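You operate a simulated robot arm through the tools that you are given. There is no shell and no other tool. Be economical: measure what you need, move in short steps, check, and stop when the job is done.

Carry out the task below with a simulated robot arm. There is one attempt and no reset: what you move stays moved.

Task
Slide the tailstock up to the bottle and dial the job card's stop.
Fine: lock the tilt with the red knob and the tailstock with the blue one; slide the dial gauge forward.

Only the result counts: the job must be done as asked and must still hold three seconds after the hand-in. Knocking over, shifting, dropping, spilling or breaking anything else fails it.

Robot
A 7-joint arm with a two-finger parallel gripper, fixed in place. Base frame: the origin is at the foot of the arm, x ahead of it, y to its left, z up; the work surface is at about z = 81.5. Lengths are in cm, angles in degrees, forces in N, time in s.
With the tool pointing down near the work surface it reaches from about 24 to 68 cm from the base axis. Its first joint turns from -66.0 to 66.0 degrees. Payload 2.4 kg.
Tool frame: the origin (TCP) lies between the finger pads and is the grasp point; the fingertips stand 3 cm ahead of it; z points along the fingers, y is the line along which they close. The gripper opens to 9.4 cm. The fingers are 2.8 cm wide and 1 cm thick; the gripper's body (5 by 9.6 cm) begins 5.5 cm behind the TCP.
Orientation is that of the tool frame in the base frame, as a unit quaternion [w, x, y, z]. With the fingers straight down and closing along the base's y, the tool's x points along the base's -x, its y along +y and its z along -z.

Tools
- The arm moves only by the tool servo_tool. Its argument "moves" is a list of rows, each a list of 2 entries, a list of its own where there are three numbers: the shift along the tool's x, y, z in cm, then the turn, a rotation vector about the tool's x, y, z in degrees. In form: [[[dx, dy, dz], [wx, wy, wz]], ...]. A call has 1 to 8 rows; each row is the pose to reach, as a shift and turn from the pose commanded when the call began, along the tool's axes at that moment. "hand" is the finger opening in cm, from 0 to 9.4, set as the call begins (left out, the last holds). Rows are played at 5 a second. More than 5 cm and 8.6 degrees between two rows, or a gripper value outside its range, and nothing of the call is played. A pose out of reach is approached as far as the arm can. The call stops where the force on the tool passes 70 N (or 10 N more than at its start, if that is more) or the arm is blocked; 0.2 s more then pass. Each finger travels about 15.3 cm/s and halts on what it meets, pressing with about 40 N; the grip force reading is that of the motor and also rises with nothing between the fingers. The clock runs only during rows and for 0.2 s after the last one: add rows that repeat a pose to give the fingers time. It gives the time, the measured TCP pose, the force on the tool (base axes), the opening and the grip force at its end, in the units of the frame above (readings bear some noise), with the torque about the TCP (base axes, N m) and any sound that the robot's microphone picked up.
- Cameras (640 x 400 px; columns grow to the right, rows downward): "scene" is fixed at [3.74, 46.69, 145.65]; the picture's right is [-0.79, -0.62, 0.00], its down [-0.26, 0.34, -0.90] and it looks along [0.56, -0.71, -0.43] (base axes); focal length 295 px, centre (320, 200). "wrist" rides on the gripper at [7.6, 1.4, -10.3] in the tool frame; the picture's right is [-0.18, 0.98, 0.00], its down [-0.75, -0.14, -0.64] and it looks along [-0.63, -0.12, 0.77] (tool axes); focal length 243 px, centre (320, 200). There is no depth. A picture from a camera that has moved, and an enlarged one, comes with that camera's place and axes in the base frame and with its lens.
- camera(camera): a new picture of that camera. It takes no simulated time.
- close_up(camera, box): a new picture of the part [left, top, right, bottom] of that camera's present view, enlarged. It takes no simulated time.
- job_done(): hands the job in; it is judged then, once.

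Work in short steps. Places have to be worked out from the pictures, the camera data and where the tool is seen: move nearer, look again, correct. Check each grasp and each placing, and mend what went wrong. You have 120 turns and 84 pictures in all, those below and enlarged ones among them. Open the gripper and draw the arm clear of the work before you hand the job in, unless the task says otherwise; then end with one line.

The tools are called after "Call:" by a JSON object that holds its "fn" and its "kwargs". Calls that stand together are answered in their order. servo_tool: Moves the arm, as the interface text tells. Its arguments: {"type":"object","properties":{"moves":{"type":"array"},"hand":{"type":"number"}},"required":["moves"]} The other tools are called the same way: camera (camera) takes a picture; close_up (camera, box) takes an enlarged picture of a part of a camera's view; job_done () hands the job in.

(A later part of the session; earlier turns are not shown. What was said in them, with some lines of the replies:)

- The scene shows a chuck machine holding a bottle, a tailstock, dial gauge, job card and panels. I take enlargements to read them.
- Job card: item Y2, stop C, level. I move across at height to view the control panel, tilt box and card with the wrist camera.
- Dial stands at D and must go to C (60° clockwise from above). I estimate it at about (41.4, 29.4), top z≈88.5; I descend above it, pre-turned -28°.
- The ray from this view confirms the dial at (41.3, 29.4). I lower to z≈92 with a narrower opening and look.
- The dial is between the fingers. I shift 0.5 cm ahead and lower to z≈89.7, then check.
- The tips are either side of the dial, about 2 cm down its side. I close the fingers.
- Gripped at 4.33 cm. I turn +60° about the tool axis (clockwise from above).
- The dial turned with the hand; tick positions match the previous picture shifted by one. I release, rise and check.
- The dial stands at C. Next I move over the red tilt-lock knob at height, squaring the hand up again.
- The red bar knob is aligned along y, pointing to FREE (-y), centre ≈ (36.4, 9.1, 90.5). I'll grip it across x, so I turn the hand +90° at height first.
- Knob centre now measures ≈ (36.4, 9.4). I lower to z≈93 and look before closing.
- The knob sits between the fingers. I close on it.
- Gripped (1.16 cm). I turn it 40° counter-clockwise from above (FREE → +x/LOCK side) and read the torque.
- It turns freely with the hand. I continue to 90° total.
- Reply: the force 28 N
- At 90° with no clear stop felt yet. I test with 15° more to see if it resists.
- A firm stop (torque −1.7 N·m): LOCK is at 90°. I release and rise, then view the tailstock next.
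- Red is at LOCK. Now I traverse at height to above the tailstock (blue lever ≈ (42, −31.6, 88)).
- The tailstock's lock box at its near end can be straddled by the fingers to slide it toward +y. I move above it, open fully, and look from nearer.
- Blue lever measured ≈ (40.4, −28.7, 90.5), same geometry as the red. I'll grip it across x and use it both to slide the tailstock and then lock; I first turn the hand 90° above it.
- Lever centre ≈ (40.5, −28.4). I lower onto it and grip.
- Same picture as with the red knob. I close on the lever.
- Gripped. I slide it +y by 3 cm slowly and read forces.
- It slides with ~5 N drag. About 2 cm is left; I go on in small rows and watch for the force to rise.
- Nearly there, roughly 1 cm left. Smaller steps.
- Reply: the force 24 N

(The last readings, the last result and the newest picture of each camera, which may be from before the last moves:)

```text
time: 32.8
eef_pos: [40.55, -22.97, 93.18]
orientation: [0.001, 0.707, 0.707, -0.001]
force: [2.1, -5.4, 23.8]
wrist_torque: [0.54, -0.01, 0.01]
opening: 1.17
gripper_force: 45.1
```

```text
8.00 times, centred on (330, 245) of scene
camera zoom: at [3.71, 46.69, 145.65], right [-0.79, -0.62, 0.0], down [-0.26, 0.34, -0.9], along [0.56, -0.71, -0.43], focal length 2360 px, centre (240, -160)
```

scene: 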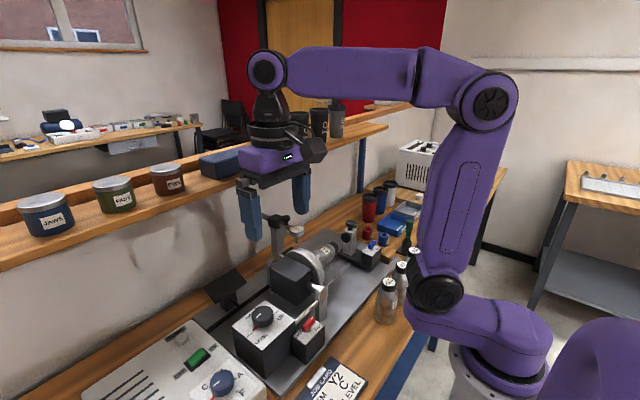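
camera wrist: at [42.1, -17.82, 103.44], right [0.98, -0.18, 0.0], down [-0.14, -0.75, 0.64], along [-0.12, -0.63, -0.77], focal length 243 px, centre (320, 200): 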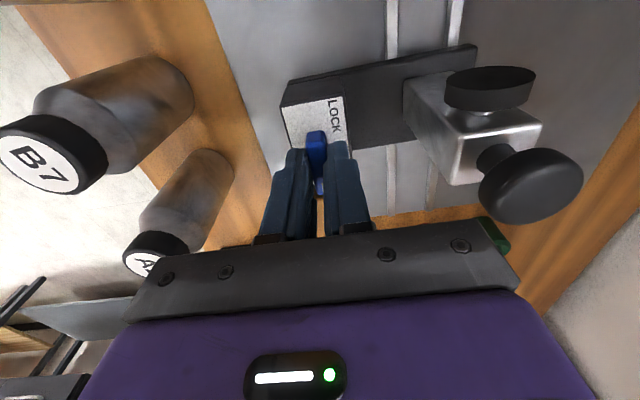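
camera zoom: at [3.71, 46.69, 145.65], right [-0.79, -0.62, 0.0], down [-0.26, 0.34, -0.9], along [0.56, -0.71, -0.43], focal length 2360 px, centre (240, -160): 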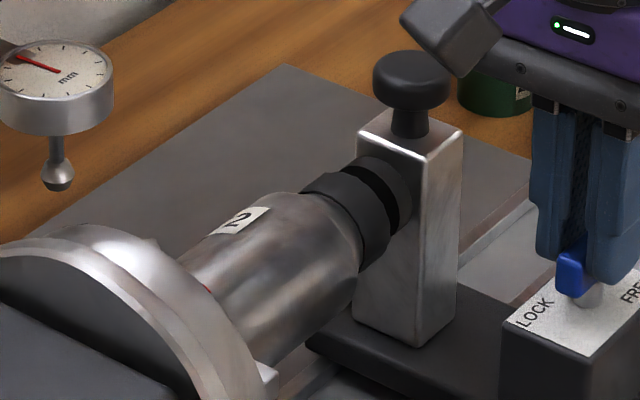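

Still sliding with no rise in y force; a thin gap is left. I continue in fine steps.

Call:
{"fn": "servo_tool", "kwargs": {"moves": [[[0.15, 0, -0.05], [0, 0, 0]], [[0.3, 0, -0.05], [0, 0, 0]]]}}

Call:
{"fn": "servo_tool", "kwargs": {"moves": [[[0.15, 0, 0], [0, 0, 0]], [[0.25, 0, 0], [0, 0, 0]]]}}

Call:
{"fn": "close_up", "kwargs": {"camera": "scene", "box": [310, 230, 358, 260]}}

```text
time: 33.4
eef_pos: [40.59, -22.68, 93.28]
orientation: [0.0, 0.707, 0.707, -0.001]
force: [2.4, -5.8, 7.6]
wrist_torque: [-1.48, -0.07, 0.03]
opening: 1.18
gripper_force: 45.3
```

```text
time: 34.0
eef_pos: [40.56, -22.42, 93.35]
orientation: [0.001, 0.707, 0.708, 0.0]
force: [10.3, -4.8, 5.7]
wrist_torque: [0.43, -0.21, 0.04]
opening: 1.2
gripper_force: 44.4
```

```text
13.33 times, centred on (334, 245) of scene
camera zoom: at [3.76, 46.68, 145.65], right [-0.79, -0.62, 0.0], down [-0.26, 0.34, -0.9], along [0.56, -0.71, -0.43], focal length 3933 px, centre (133, -400)
```

zoom: 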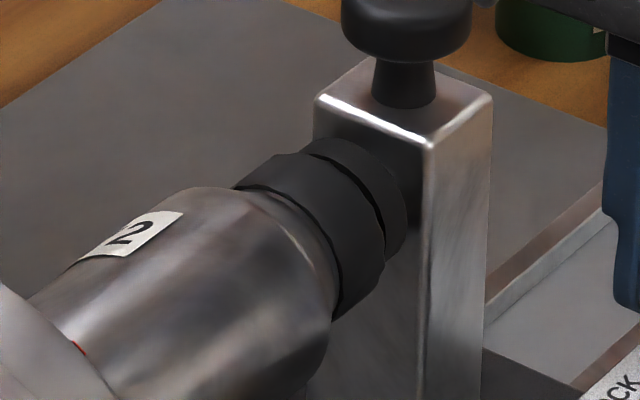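

Nearly touching. 0.1 cm steps now.

Call:
{"fn": "servo_tool", "kwargs": {"moves": [[[0.1, 0, 0], [0, 0, 0]], [[0.1, 0, 0], [0, 0, 0]]]}}

Call:
{"fn": "servo_tool", "kwargs": {"moves": [[[0.1, 0, 0], [0, 0, 0]], [[0.1, 0, 0], [0, 0, 0]]]}}

Call:
{"fn": "close_up", "kwargs": {"camera": "scene", "box": [310, 230, 358, 260]}}

```text
time: 34.6
eef_pos: [40.58, -22.41, 93.23]
orientation: [0.001, 0.707, 0.708, -0.001]
force: [11.7, -3.2, -1.3]
wrist_torque: [0.03, -0.29, 0.02]
opening: 1.19
gripper_force: 45.0
```

```text
time: 35.2
eef_pos: [40.53, -22.26, 93.23]
orientation: [0.001, 0.707, 0.707, -0.001]
force: [10.3, -4.2, -2.1]
wrist_torque: [-0.04, -0.29, 0.02]
opening: 1.2
gripper_force: 45.0
```

```text
13.33 times, centred on (334, 245) of scene
camera zoom: at [3.77, 46.67, 145.65], right [-0.79, -0.62, 0.0], down [-0.26, 0.34, -0.9], along [0.56, -0.71, -0.43], focal length 3933 px, centre (133, -400)
```

zoom: 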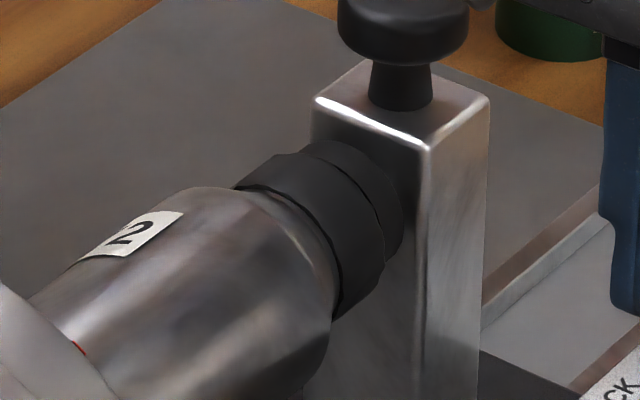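

Gap practically gone; I press until the y force rises.

Call:
{"fn": "servo_tool", "kwargs": {"moves": [[[0.1, 0, 0], [0, 0, 0]], [[0.1, 0, 0], [0, 0, 0]]]}}

Call:
{"fn": "servo_tool", "kwargs": {"moves": [[[0.1, 0, 0], [0, 0, 0]], [[0.1, 0, 0], [0, 0, 0]]]}}

Call:
{"fn": "close_up", "kwargs": {"camera": "scene", "box": [310, 230, 358, 260]}}

```text
time: 35.8
eef_pos: [40.64, -22.18, 93.25]
orientation: [0.001, 0.707, 0.707, -0.001]
force: [14.3, -3.6, -11.2]
wrist_torque: [-0.21, -0.34, 0.03]
opening: 1.15
gripper_force: 45.6
```

```text
time: 36.4
eef_pos: [40.56, -22.06, 93.1]
orientation: [0.002, 0.707, 0.708, 0.0]
force: [13.5, -4.1, -9.9]
wrist_torque: [0.26, -0.31, -0.01]
opening: 1.17
gripper_force: 45.0
```

```text
13.33 times, centred on (334, 245) of scene
camera zoom: at [3.78, 46.67, 145.65], right [-0.79, -0.62, 0.0], down [-0.26, 0.34, -0.9], along [0.56, -0.71, -0.43], focal length 3933 px, centre (133, -400)
```

zoom: 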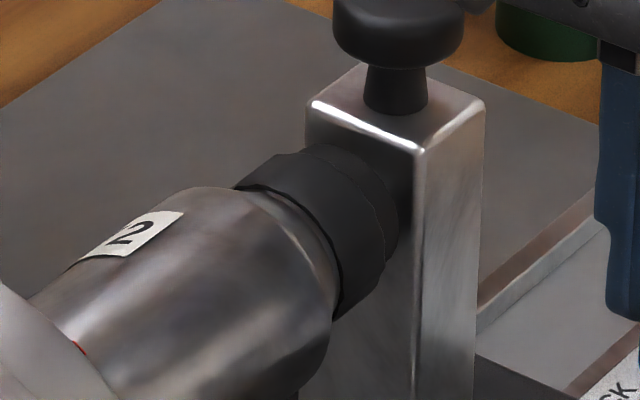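

Drag unchanged, so no contact yet. Continue.

Call:
{"fn": "servo_tool", "kwargs": {"moves": [[[0.12, -0.05, 0], [0, 0, 0]], [[0.12, -0.05, 0], [0, 0, 0]]]}}

Call:
{"fn": "servo_tool", "kwargs": {"moves": [[[0.12, -0.05, 0], [0, 0, 0]], [[0.12, -0.05, 0], [0, 0, 0]]]}}

Call:
{"fn": "servo_tool", "kwargs": {"moves": [[[0.12, 0, 0], [0, 0, 0]], [[0.12, 0, 0], [0, 0, 0]]]}}

Call:
{"fn": "close_up", "kwargs": {"camera": "scene", "box": [310, 230, 358, 260]}}

```text
time: 37.0
eef_pos: [40.6, -22.07, 93.23]
orientation: [0.003, 0.708, 0.706, 0.0]
force: [16.5, -12.3, -10.0]
wrist_torque: [0.82, -0.27, 0.09]
opening: 1.17
gripper_force: 45.1
```

```text
time: 37.6
eef_pos: [40.62, -21.98, 93.18]
orientation: [0.004, 0.707, 0.707, 0.0]
force: [13.5, -17.8, -4.2]
wrist_torque: [0.35, -0.15, 0.11]
opening: 1.18
gripper_force: 44.9
```

```text
time: 38.2
eef_pos: [40.55, -22.06, 93.17]
orientation: [0.004, 0.708, 0.706, 0.0]
force: [8.0, -28.0, -4.6]
wrist_torque: [-0.39, 0.0, 0.1]
opening: 1.19
gripper_force: 44.7
```

```text
13.33 times, centred on (334, 245) of scene
camera zoom: at [3.77, 46.61, 145.67], right [-0.79, -0.62, 0.0], down [-0.26, 0.34, -0.9], along [0.56, -0.71, -0.43], focal length 3933 px, centre (133, -400)
```

zoom: 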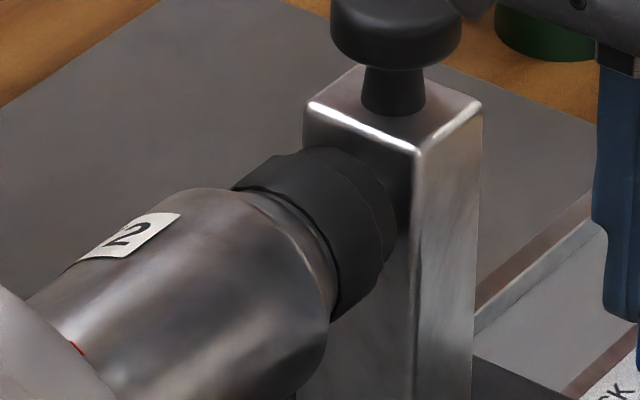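

Contact: y force rose to −28 N with no further motion. I ease a little and turn the lever 90° counter-clockwise to LOCK while keeping light pressure.

Call:
{"fn": "servo_tool", "kwargs": {"moves": [[[-0.1, 0, 0], [0, 0, -8]], [[-0.1, 0, 0], [0, 0, -16]], [[-0.1, 0, 0], [0, 0, -24]], [[-0.1, 0, 0], [0, 0, -32]], [[-0.1, 0, 0], [0, 0, -40]], [[-0.1, 0, 0], [0, 0, -48]]]}}

Call:
{"fn": "close_up", "kwargs": {"camera": "wrist", "box": [200, 60, 440, 210]}}

```text
time: 39.6
eef_pos: [40.42, -22.1, 93.32]
orientation: [0.001, 0.359, 0.933, 0.0]
force: [-7.0, -28.5, -11.1]
wrist_torque: [-1.34, -0.59, -0.07]
opening: 1.18
gripper_force: 45.0
```

```text
2.67 times, centred on (320, 135) of wrist
camera zoom: at [35.75, -15.88, 103.45], right [0.79, 0.61, 0.0], down [0.46, -0.61, 0.64], along [0.39, -0.51, -0.77], focal length 647 px, centre (320, 373)
```

zoom: 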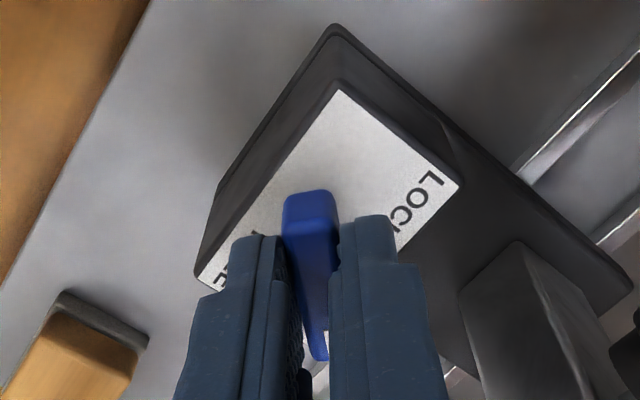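

It follows. I continue to the stop (42° plus a little over-turn).

Call:
{"fn": "servo_tool", "kwargs": {"moves": [[[0, 0, 0], [0, 0, -8]], [[0, 0, 0], [0, 0, -16]], [[0, 0, 0], [0, 0, -24]], [[0, 0, 0], [0, 0, -32]], [[0, 0, 0], [0, 0, -40]], [[0, 0, 0], [0, 0, -46]], [[0, 0, 0], [0, 0, -52]]]}}

Call:
{"fn": "close_up", "kwargs": {"camera": "wrist", "box": [200, 60, 440, 210]}}

```text
time: 41.2
eef_pos: [40.11, -22.17, 93.28]
orientation: [0.001, -0.081, 0.997, 0.0]
force: [-8.7, -32.9, -4.4]
wrist_torque: [-0.78, 0.42, -1.56]
opening: 1.58
gripper_force: 45.1
```

```text
2.67 times, centred on (320, 135) of wrist
camera zoom: at [32.58, -22.06, 103.49], right [0.02, 1.0, 0.0], down [0.77, -0.02, 0.64], along [0.64, -0.02, -0.77], focal length 647 px, centre (320, 373)
```

zoom: 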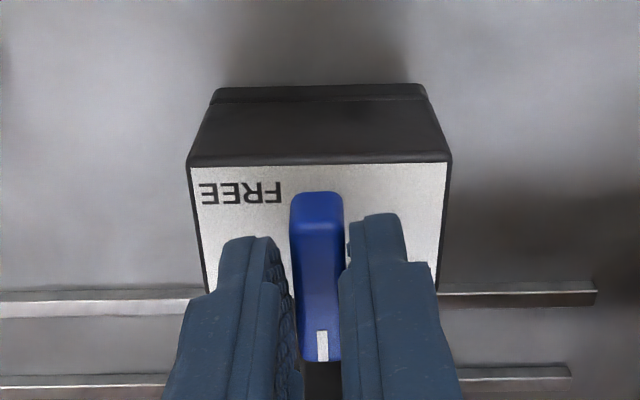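

At the stop (torque −1.6). I release, rise, square up, and check contact and locks.

Call:
{"fn": "servo_tool", "kwargs": {"hand": 3.5, "moves": [[[0, 0, 0], [0, 0, 0]], [[0, 0, 0], [0, 0, 0]], [[0, 0, -4], [0, 0, 5]], [[0, 0, -8], [0, 0, 9]], [[0, 0, -12], [0, 0, 9]], [[0, 0, -15], [0, 0, 9]], [[0, 0, -15], [0, 0, 9]]]}}

Call:
{"fn": "close_up", "kwargs": {"camera": "scene", "box": [310, 225, 374, 265]}}

Call:
{"fn": "camera", "kwargs": {"camera": "wrist"}}

```text
time: 42.8
eef_pos: [40.46, -21.77, 108.41]
orientation: [0.0, -0.008, 1.0, -0.001]
force: [0.0, 1.2, 0.1]
wrist_torque: [-0.01, 0.02, 0.02]
opening: 3.53
gripper_force: 0.2
```

```text
10.00 times, centred on (342, 245) of scene
camera zoom: at [3.74, 46.69, 145.65], right [-0.79, -0.62, 0.0], down [-0.26, 0.34, -0.9], along [0.56, -0.71, -0.43], focal length 2950 px, centre (100, -250)
```

zoom: 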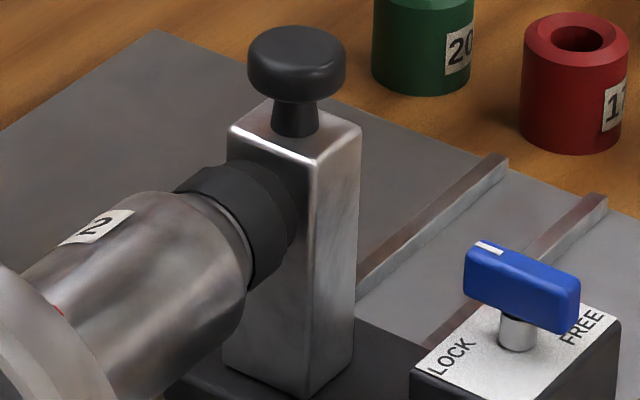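

```text
33 pictures are left
camera wrist: at [32.87, -20.55, 118.53], right [0.17, 0.99, 0.0], down [0.76, -0.13, 0.64], along [0.63, -0.11, -0.77], focal length 243 px, centre (320, 200)
```

wrist: 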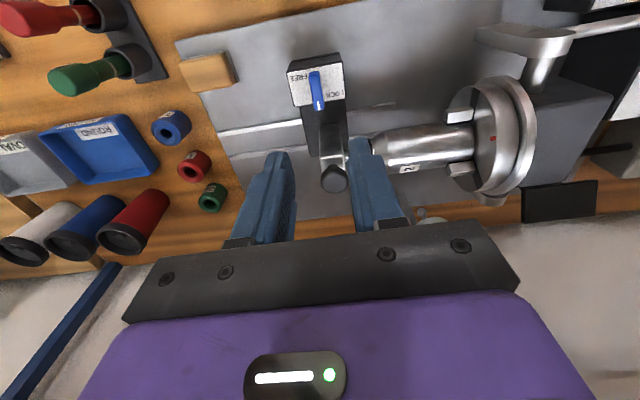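

Tailstock contacts the bottle and is locked. Now I move toward the dial gauge (≈ (57, −10, 99)) for a closer look.

Call:
{"fn": "servo_tool", "kwargs": {"moves": [[[-2.4, 2.4, -1], [0, 0, 0]], [[-4.8, 4.9, -2], [0, 0, 0]], [[-7.2, 7.4, -3], [0, 0, 0]], [[-9.5, 9.8, -4], [0, 0, 0]], [[-9.5, 9.8, -4], [0, 0, 0]]]}}

Call:
{"fn": "camera", "kwargs": {"camera": "wrist"}}

Call:
{"fn": "close_up", "kwargs": {"camera": "scene", "box": [230, 190, 326, 250]}}

```text
time: 44.0
eef_pos: [49.88, -11.65, 112.29]
orientation: [0.0, -0.009, 1.0, -0.002]
force: [-0.6, 0.2, 0.5]
wrist_torque: [-0.01, 0.0, -0.03]
opening: 3.49
gripper_force: 0.0
```

```text
32 pictures are left
camera wrist: at [42.35, -10.47, 122.46], right [0.17, 0.99, 0.0], down [0.76, -0.13, 0.64], along [0.63, -0.11, -0.77], focal length 243 px, centre (320, 200)
```

wrist: 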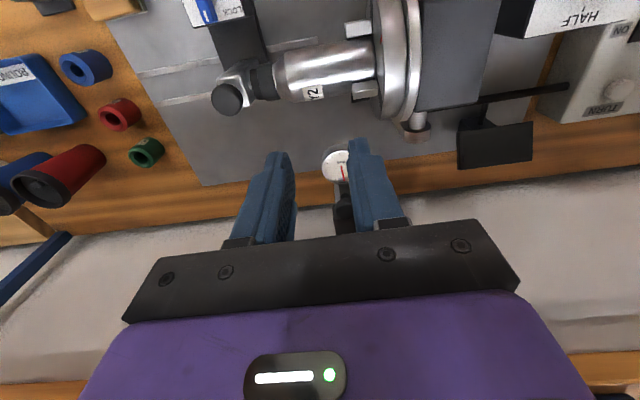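

```text
6.67 times, centred on (278, 220) of scene
camera zoom: at [3.74, 46.69, 145.65], right [-0.79, -0.62, 0.0], down [-0.26, 0.34, -0.9], along [0.56, -0.71, -0.43], focal length 1966 px, centre (600, 67)
```

zoom: 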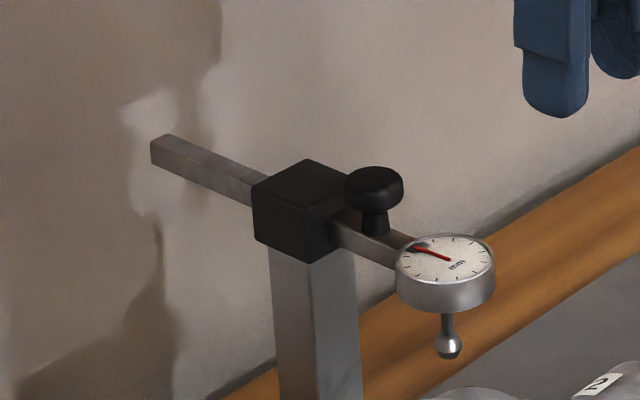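

Gauge disc (≈4 cm wide, facing up) at ≈ (57, −11.2, 98). I'll grip its sides from above; first I position over it with the hand open 7 cm.

Call:
{"fn": "servo_tool", "kwargs": {"hand": 7, "moves": [[[-2.4, 0.15, 0], [0, 0, 0.5]], [[-4.8, 0.3, 0], [0, 0, 1]], [[-7.1, 0.45, 0], [0, 0, 1]], [[-7.1, 0.45, 3], [0, 0, 1]], [[-7.1, 0.45, 6.5], [0, 0, 1]], [[-7.1, 0.45, 6.5], [0, 0, 1]]]}}

Call:
{"fn": "camera", "kwargs": {"camera": "wrist"}}

Call:
{"fn": "close_up", "kwargs": {"camera": "scene", "box": [230, 180, 326, 240]}}

```text
time: 45.4
eef_pos: [57.04, -10.97, 105.71]
orientation: [-0.001, -0.001, 1.0, -0.001]
force: [-0.6, 0.3, -0.5]
wrist_torque: [-0.01, 0.0, -0.03]
opening: 7.01
gripper_force: 0.1
```

```text
30 pictures are left
camera wrist: at [49.36, -9.56, 115.89], right [0.18, 0.98, 0.0], down [0.75, -0.14, 0.64], along [0.63, -0.12, -0.77], focal length 243 px, centre (320, 200)
```

wrist: 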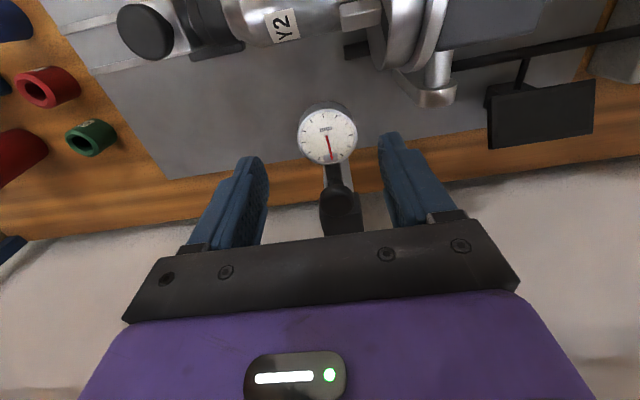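

```text
6.67 times, centred on (278, 210) of scene
camera zoom: at [3.74, 46.69, 145.65], right [-0.79, -0.62, 0.0], down [-0.26, 0.34, -0.9], along [0.56, -0.71, -0.43], focal length 1966 px, centre (600, 133)
```

zoom: 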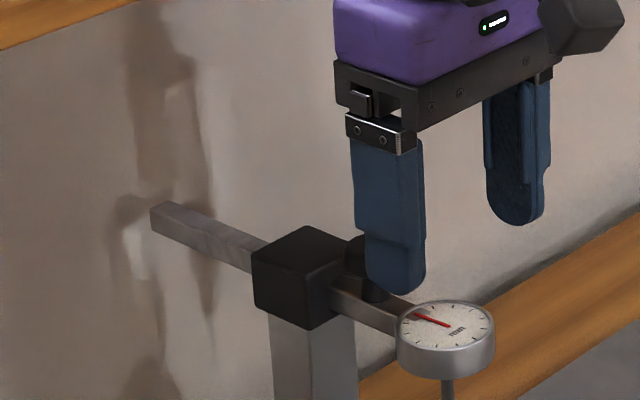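

Refined: disc ≈ (57.9, −10.5), top z≈98. I correct and descend to z≈100.5.

Call:
{"fn": "servo_tool", "kwargs": {"moves": [[[-0.8, 0.45, 1], [0, 0, 0]], [[-0.8, 0.45, 3], [0, 0, 0]], [[-0.8, 0.45, 5.2], [0, 0, 0]], [[-0.8, 0.45, 5.2], [0, 0, 0]]]}}

Call:
{"fn": "close_up", "kwargs": {"camera": "wrist", "box": [200, 60, 440, 210]}}

Call:
{"fn": "close_up", "kwargs": {"camera": "scene", "box": [250, 190, 346, 250]}}

```text
time: 46.4
eef_pos: [57.76, -10.84, 100.38]
orientation: [0.0, 0.0, 1.0, -0.002]
force: [-0.4, 0.4, 0.2]
wrist_torque: [0.01, -0.03, 0.0]
opening: 7.01
gripper_force: 0.1
```

```text
2.67 times, centred on (320, 135) of wrist
camera zoom: at [50.12, -9.42, 110.59], right [0.18, 0.98, 0.0], down [0.75, -0.14, 0.64], along [0.63, -0.12, -0.77], focal length 647 px, centre (320, 373)
```

zoom: 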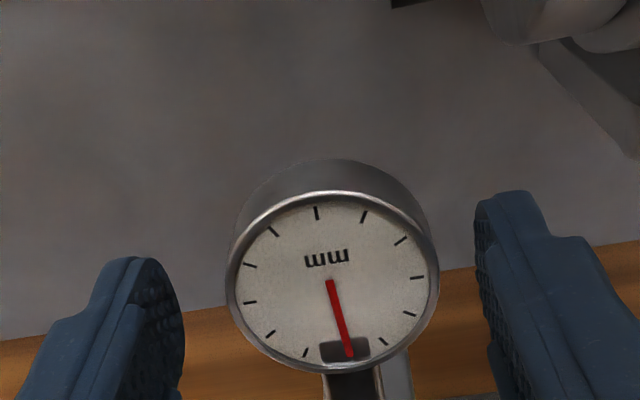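

```text
6.67 times, centred on (298, 220) of scene
camera zoom: at [3.74, 46.69, 145.65], right [-0.79, -0.62, 0.0], down [-0.26, 0.34, -0.9], along [0.56, -0.71, -0.43], focal length 1966 px, centre (467, 67)
```

zoom: 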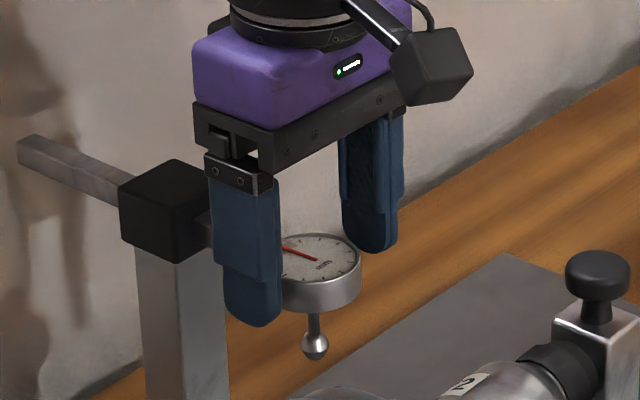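

Well centred. I lower 0.6 cm and close on the disc rim.

Call:
{"fn": "servo_tool", "kwargs": {"moves": [[[0, 0, 0.6], [0, 0, 0]], [[0, 0, 0.6], [0, 0, 0]]]}}

Call:
{"fn": "servo_tool", "kwargs": {"hand": 3, "moves": [[[0, 0, 0], [0, 0, 0]], [[0, 0, 0], [0, 0, 0]], [[0, 0, 0], [0, 0, 0]]]}}

Call:
{"fn": "close_up", "kwargs": {"camera": "scene", "box": [250, 190, 346, 250]}}

```text
time: 47.0
eef_pos: [57.57, -10.82, 99.86]
orientation: [0.0, 0.001, 1.0, 0.0]
force: [0.2, 0.3, 0.2]
wrist_torque: [0.0, 0.0, 0.02]
opening: 6.98
gripper_force: 0.0
```

```text
time: 47.8
eef_pos: [57.58, -10.57, 99.87]
orientation: [-0.001, -0.002, 1.0, 0.001]
force: [-2.0, 17.5, -0.4]
wrist_torque: [0.42, 0.14, 0.19]
opening: 4.48
gripper_force: 44.7
```

```text
6.67 times, centred on (298, 220) of scene
camera zoom: at [3.73, 46.74, 145.63], right [-0.79, -0.62, 0.0], down [-0.26, 0.34, -0.9], along [0.56, -0.71, -0.43], focal length 1966 px, centre (467, 67)
```

zoom: 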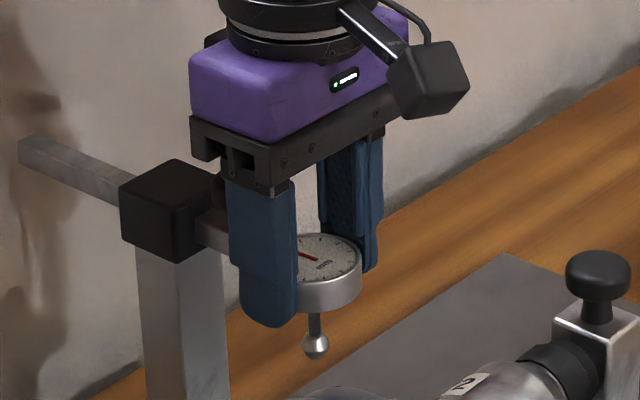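

Gripped at 4.48 cm; a side load of 17 N shows I'm off by ~0.2 cm in y. I relieve it and draw 2 cm toward the robot.

Call:
{"fn": "servo_tool", "kwargs": {"moves": [[[0, 0.2, 0], [0, 0, 0]], [[0.5, 0.2, 0], [0, 0, 0]], [[1, 0.2, 0], [0, 0, 0]], [[1.5, 0.2, 0], [0, 0, 0]], [[2, 0.2, 0], [0, 0, 0]]]}}

Call:
{"fn": "close_up", "kwargs": {"camera": "scene", "box": [250, 190, 346, 250]}}

```text
time: 49.0
eef_pos: [55.6, -10.45, 99.8]
orientation: [-0.002, 0.0, 1.0, 0.0]
force: [1.8, 16.2, -25.6]
wrist_torque: [0.11, -0.76, -0.03]
opening: 4.49
gripper_force: 45.1
```

```text
6.67 times, centred on (298, 220) of scene
camera zoom: at [3.79, 46.73, 145.63], right [-0.79, -0.62, 0.0], down [-0.26, 0.34, -0.9], along [0.56, -0.71, -0.43], focal length 1966 px, centre (467, 67)
```

zoom: 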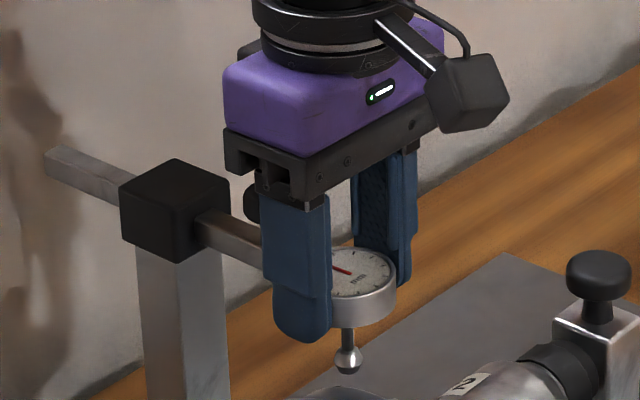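

It slides easily. Another 2.5 cm, relieving y and z slightly.

Call:
{"fn": "servo_tool", "kwargs": {"moves": [[[0.5, 0.1, 0.1], [0, 0, 0]], [[1, 0.15, 0.1], [0, 0, 0]], [[1.5, 0.15, 0.1], [0, 0, 0]], [[2, 0.15, 0.1], [0, 0, 0]], [[2.5, 0.15, 0.1], [0, 0, 0]]]}}

Call:
{"fn": "close_up", "kwargs": {"camera": "scene", "box": [250, 200, 346, 260]}}

```text
time: 50.2
eef_pos: [53.06, -10.51, 99.82]
orientation: [0.0, 0.001, 1.0, 0.001]
force: [1.3, 6.8, -23.1]
wrist_torque: [-0.09, 0.68, -0.12]
opening: 4.52
gripper_force: 45.1
```

```text
6.67 times, centred on (298, 230) of scene
camera zoom: at [3.78, 46.7, 145.64], right [-0.79, -0.62, 0.0], down [-0.26, 0.34, -0.9], along [0.56, -0.71, -0.43], focal length 1966 px, centre (467, 0)
```

zoom: 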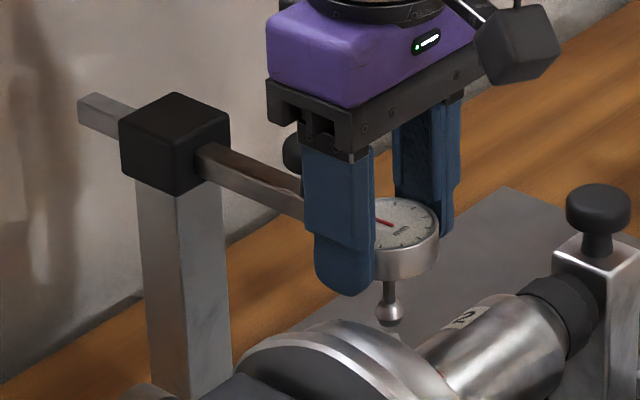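

About 3 cm of bar remains behind the clamp. I check finger clearance to the chuck from the wrist camera before going on.

Call:
{"fn": "camera", "kwargs": {"camera": "wrist"}}

Call:
{"fn": "camera", "kwargs": {"camera": "scene"}}

```text
23 pictures are left
camera wrist: at [45.57, -9.11, 110.08], right [0.19, 0.98, 0.0], down [0.75, -0.14, 0.64], along [0.63, -0.12, -0.77], focal length 243 px, centre (320, 200)
```

wrist: 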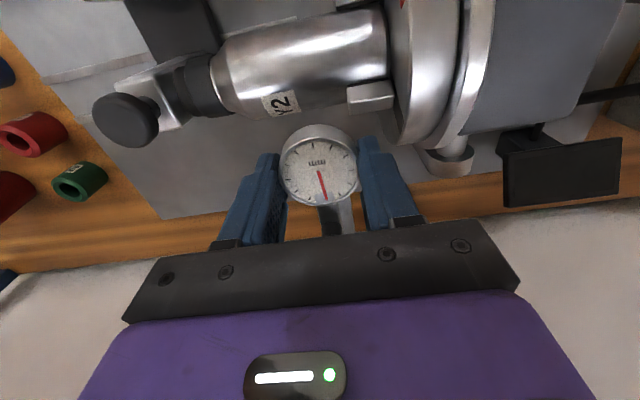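

```text
22 pictures are left
```

scene: 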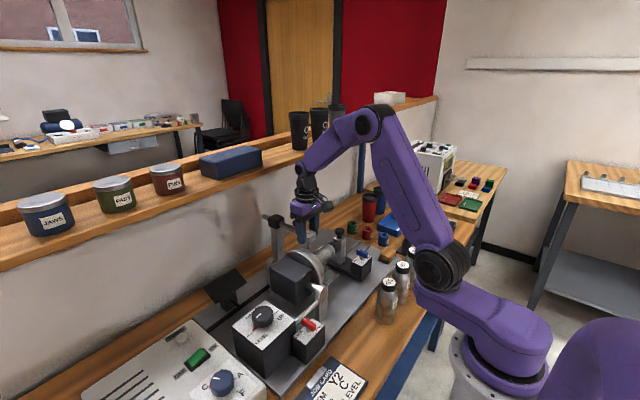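

Clearance to the chuck face is about 1 cm and the jaws sit lower than the fingertips. I go on 1.5 cm.

Call:
{"fn": "servo_tool", "kwargs": {"moves": [[[0.5, 0, 0.1], [0, 0, 0]], [[1, 0, 0.1], [0, 0, 0]], [[1.5, 0, 0.1], [0, 0, 0]]]}}

Call:
{"fn": "close_up", "kwargs": {"camera": "scene", "box": [250, 200, 346, 260]}}

```text
time: 51.0
eef_pos: [51.71, -10.57, 99.85]
orientation: [0.0, 0.001, 1.0, -0.001]
force: [0.9, 1.4, -7.8]
wrist_torque: [-0.01, 0.77, -0.08]
opening: 4.5
gripper_force: 45.6
```

```text
6.67 times, centred on (298, 230) of scene
camera zoom: at [3.76, 46.69, 145.65], right [-0.79, -0.62, 0.0], down [-0.26, 0.34, -0.9], along [0.56, -0.71, -0.43], focal length 1966 px, centre (467, 0)
```

zoom: 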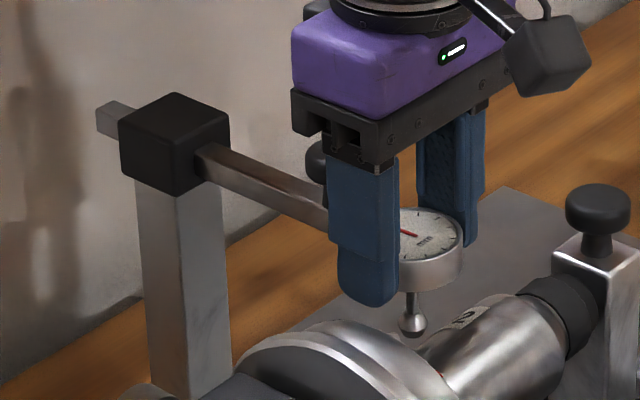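

Still free (≈1 N). I continue in half-centimetre steps toward the end of travel over the bottle.

Call:
{"fn": "servo_tool", "kwargs": {"moves": [[[0.35, 0, 0], [0, 0, 0]], [[0.7, 0, 0], [0, 0, 0]]]}}

Call:
{"fn": "servo_tool", "kwargs": {"moves": [[[0.3, 0, 0], [0, 0, 0]], [[0.6, 0, 0], [0, 0, 0]]]}}

Call:
{"fn": "close_up", "kwargs": {"camera": "scene", "box": [250, 200, 346, 260]}}

```text
time: 51.6
eef_pos: [51.07, -10.44, 99.88]
orientation: [0.003, 0.0, 1.0, -0.001]
force: [3.4, 1.7, 15.0]
wrist_torque: [0.03, 0.94, -0.09]
opening: 4.52
gripper_force: 45.2
```

```text
time: 52.2
eef_pos: [50.49, -10.44, 99.83]
orientation: [0.003, 0.001, 1.0, -0.001]
force: [3.2, -0.9, 22.6]
wrist_torque: [-0.05, -0.39, 0.03]
opening: 4.53
gripper_force: 45.2
```

```text
6.67 times, centred on (298, 230) of scene
camera zoom: at [3.71, 46.69, 145.65], right [-0.79, -0.62, 0.0], down [-0.26, 0.34, -0.9], along [0.56, -0.71, -0.43], focal length 1966 px, centre (467, 0)
```

zoom: 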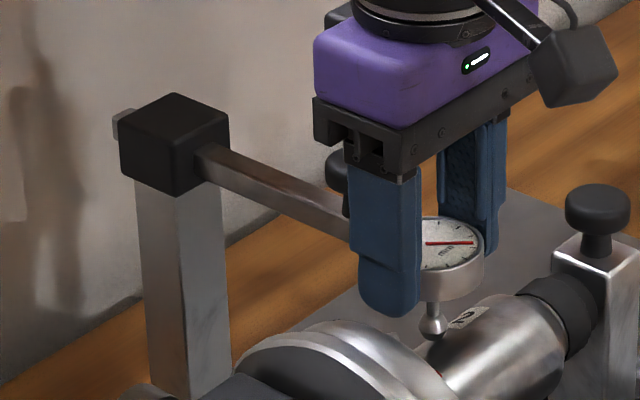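

The needle has moved: the probe now touches the bottle. I continue gently to find the end of travel, relieving z.

Call:
{"fn": "servo_tool", "kwargs": {"moves": [[[0.3, 0, -0.1], [0, 0, 0]], [[0.6, 0, -0.15], [0, 0, 0]], [[0.6, 0, -0.15], [0, 0, 0]]]}}

Call:
{"fn": "servo_tool", "kwargs": {"moves": [[[0.3, 0, 0], [0, 0, 0]], [[0.6, 0, 0], [0, 0, 0]], [[0.6, 0, 0], [0, 0, 0]]]}}

Call:
{"fn": "close_up", "kwargs": {"camera": "scene", "box": [250, 200, 346, 260]}}

```text
time: 53.0
eef_pos: [49.69, -10.41, 99.78]
orientation: [0.0, 0.001, 1.0, -0.001]
force: [2.3, -1.6, 13.3]
wrist_torque: [-0.01, -0.86, -0.02]
opening: 4.51
gripper_force: 45.0
```

```text
time: 53.8
eef_pos: [49.14, -10.59, 99.81]
orientation: [0.001, 0.0, 1.0, 0.0]
force: [8.3, -5.9, 10.6]
wrist_torque: [-0.09, 0.7, -0.02]
opening: 4.51
gripper_force: 44.9
```

```text
6.67 times, centred on (298, 230) of scene
camera zoom: at [3.75, 46.68, 145.65], right [-0.79, -0.62, 0.0], down [-0.26, 0.34, -0.9], along [0.56, -0.71, -0.43], focal length 1966 px, centre (467, 0)
```

zoom: 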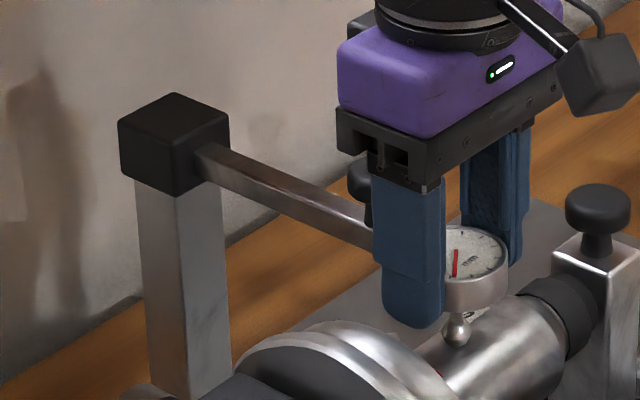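

x force is rising (8 N): probably at the stop. One more small step to confirm.

Call:
{"fn": "servo_tool", "kwargs": {"moves": [[[0.2, 0, 0], [0, 0, 0]], [[0.3, 0, 0], [0, 0, 0]], [[0.3, 0, 0], [0, 0, 0]]]}}

Call:
{"fn": "close_up", "kwargs": {"camera": "wrist", "box": [200, 60, 440, 210]}}

```text
time: 54.6
eef_pos: [49.21, -10.47, 99.86]
orientation: [0.004, 0.001, 1.0, 0.0]
force: [26.5, -6.1, -16.0]
wrist_torque: [-0.02, -0.11, 0.1]
opening: 4.51
gripper_force: 44.8
```

```text
2.67 times, centred on (320, 135) of wrist
camera zoom: at [41.48, -9.11, 110.01], right [0.18, 0.98, 0.0], down [0.75, -0.14, 0.65], along [0.64, -0.12, -0.76], focal length 647 px, centre (320, 373)
```

zoom: 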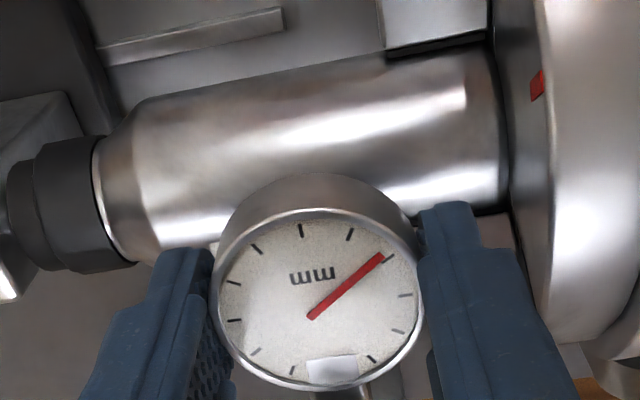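

At the end of travel (26 N, no motion). I relax the pull, open only slightly (the chuck is near), and rise straight up.

Call:
{"fn": "servo_tool", "kwargs": {"moves": [[[-0.25, 0, 0], [0, 0, 0]], [[-0.25, 0, 0], [0, 0, 0]]]}}

Call:
{"fn": "servo_tool", "kwargs": {"hand": 5.3, "moves": [[[0, 0, 0], [0, 0, 0]], [[0, 0, 0], [0, 0, 0]], [[0, 0, -1.5], [0, 0, 0]], [[0, 0, -4], [0, 0, 0]], [[0, 0, -8], [0, 0, 0]], [[0, 0, -12], [0, 0, 0]], [[0, 0, -15], [0, 0, 0]]]}}

Call:
{"fn": "close_up", "kwargs": {"camera": "scene", "box": [240, 190, 368, 270]}}

```text
time: 55.2
eef_pos: [49.21, -10.43, 99.83]
orientation: [0.0, 0.002, 1.0, -0.001]
force: [9.8, -5.3, -15.4]
wrist_torque: [-0.14, -1.31, 0.0]
opening: 4.51
gripper_force: 45.0
```

```text
time: 56.8
eef_pos: [49.13, -10.27, 115.19]
orientation: [0.0, 0.0, 1.0, 0.0]
force: [-0.1, -0.9, 0.4]
wrist_torque: [0.02, 0.0, 0.0]
opening: 5.32
gripper_force: 0.0
```

```text
5.00 times, centred on (304, 230) of scene
camera zoom: at [3.73, 46.69, 145.65], right [-0.79, -0.62, 0.0], down [-0.26, 0.34, -0.9], along [0.56, -0.71, -0.43], focal length 1475 px, centre (400, 50)
```

zoom: 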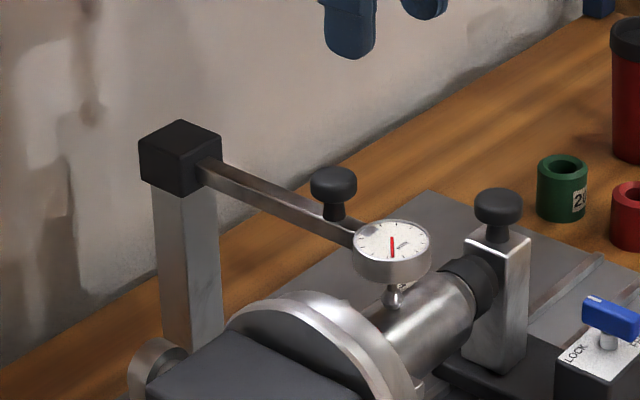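

The gauge is forward and resting on the bottle. I draw the arm back and up, then inspect the final state.

Call:
{"fn": "servo_tool", "kwargs": {"moves": [[[2, 0, -4], [0, 0, 0]], [[5, 0, -7], [0, 0, 0]], [[9, 0, -9], [0, 0, 0]], [[13, 0, -10], [0, 0, 0]], [[13, 0, -10], [0, 0, 0]]]}}

Call:
{"fn": "camera", "kwargs": {"camera": "scene"}}

Call:
{"fn": "close_up", "kwargs": {"camera": "scene", "box": [180, 220, 400, 357]}}

Call:
{"fn": "close_up", "kwargs": {"camera": "scene", "box": [160, 290, 336, 400]}}

Call:
{"fn": "camera", "kwargs": {"camera": "wrist"}}

```text
time: 58.0
eef_pos: [36.14, -10.42, 124.97]
orientation: [0.0, 0.0, 1.0, -0.001]
force: [0.7, 0.7, -0.6]
wrist_torque: [0.02, 0.01, 0.03]
opening: 5.3
gripper_force: 0.0
```

```text
16 pictures are left
```

scene: 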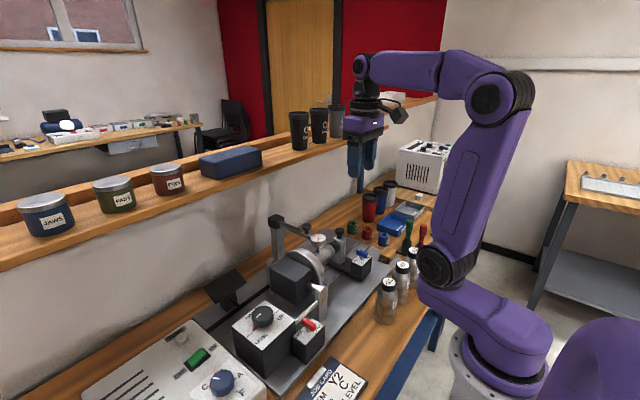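

```text
2.91 times, centred on (290, 288) of scene
camera zoom: at [3.73, 46.69, 145.65], right [-0.79, -0.62, 0.0], down [-0.26, 0.34, -0.9], along [0.56, -0.71, -0.43], focal length 858 px, centre (407, -58)
```

zoom: 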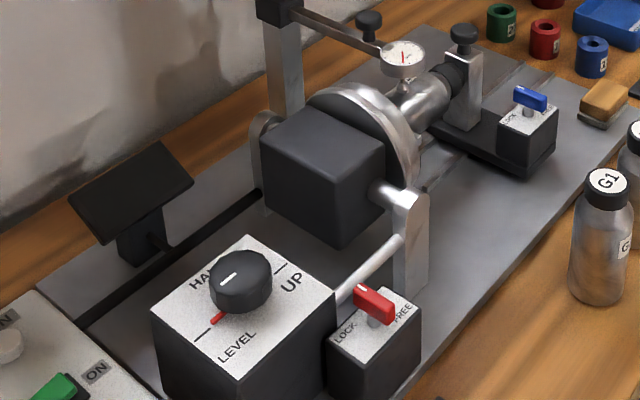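

```text
3.64 times, centred on (248, 345) of scene
camera zoom: at [3.73, 46.69, 145.65], right [-0.79, -0.62, 0.0], down [-0.26, 0.34, -0.9], along [0.56, -0.71, -0.43], focal length 1072 px, centre (582, -327)
```

zoom: 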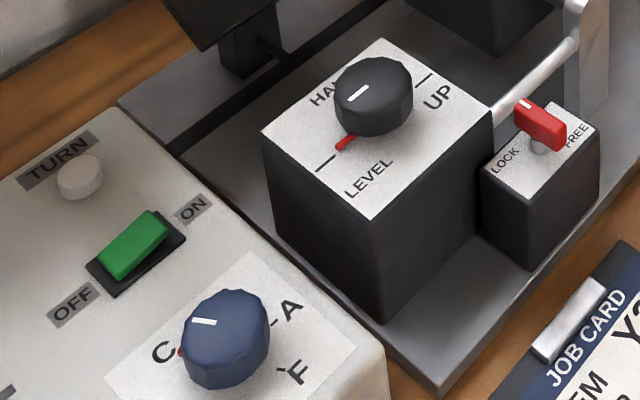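

```text
13 pictures are left
camera wrist: at [28.53, -8.98, 135.1], right [0.18, 0.98, 0.0], down [0.75, -0.14, 0.64], along [0.63, -0.12, -0.77], focal length 243 px, centre (320, 200)
```

wrist: 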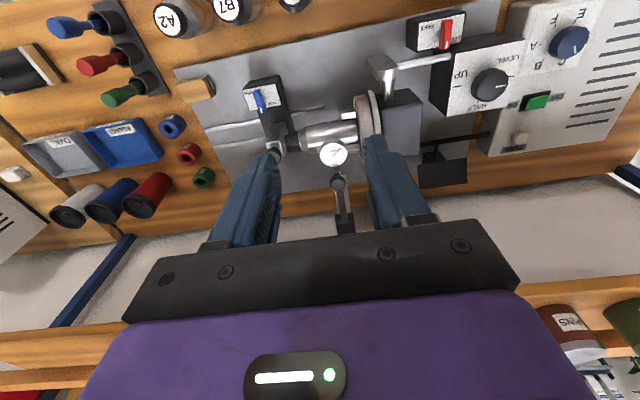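

All settings check out: the dial is at C, both locks are at LOCK, the tailstock is against the bottle and the gauge is forward. The arm is clear, so I hand in.

Call:
{"fn": "job_done", "kwargs": {}}

```text
The job is handed in.
```

The job is handed in: the tailstock is against the bottle and locked, the tilt is locked at level, the stop is dialled to C, and the dial gauge is slid fully forward onto the bottle.
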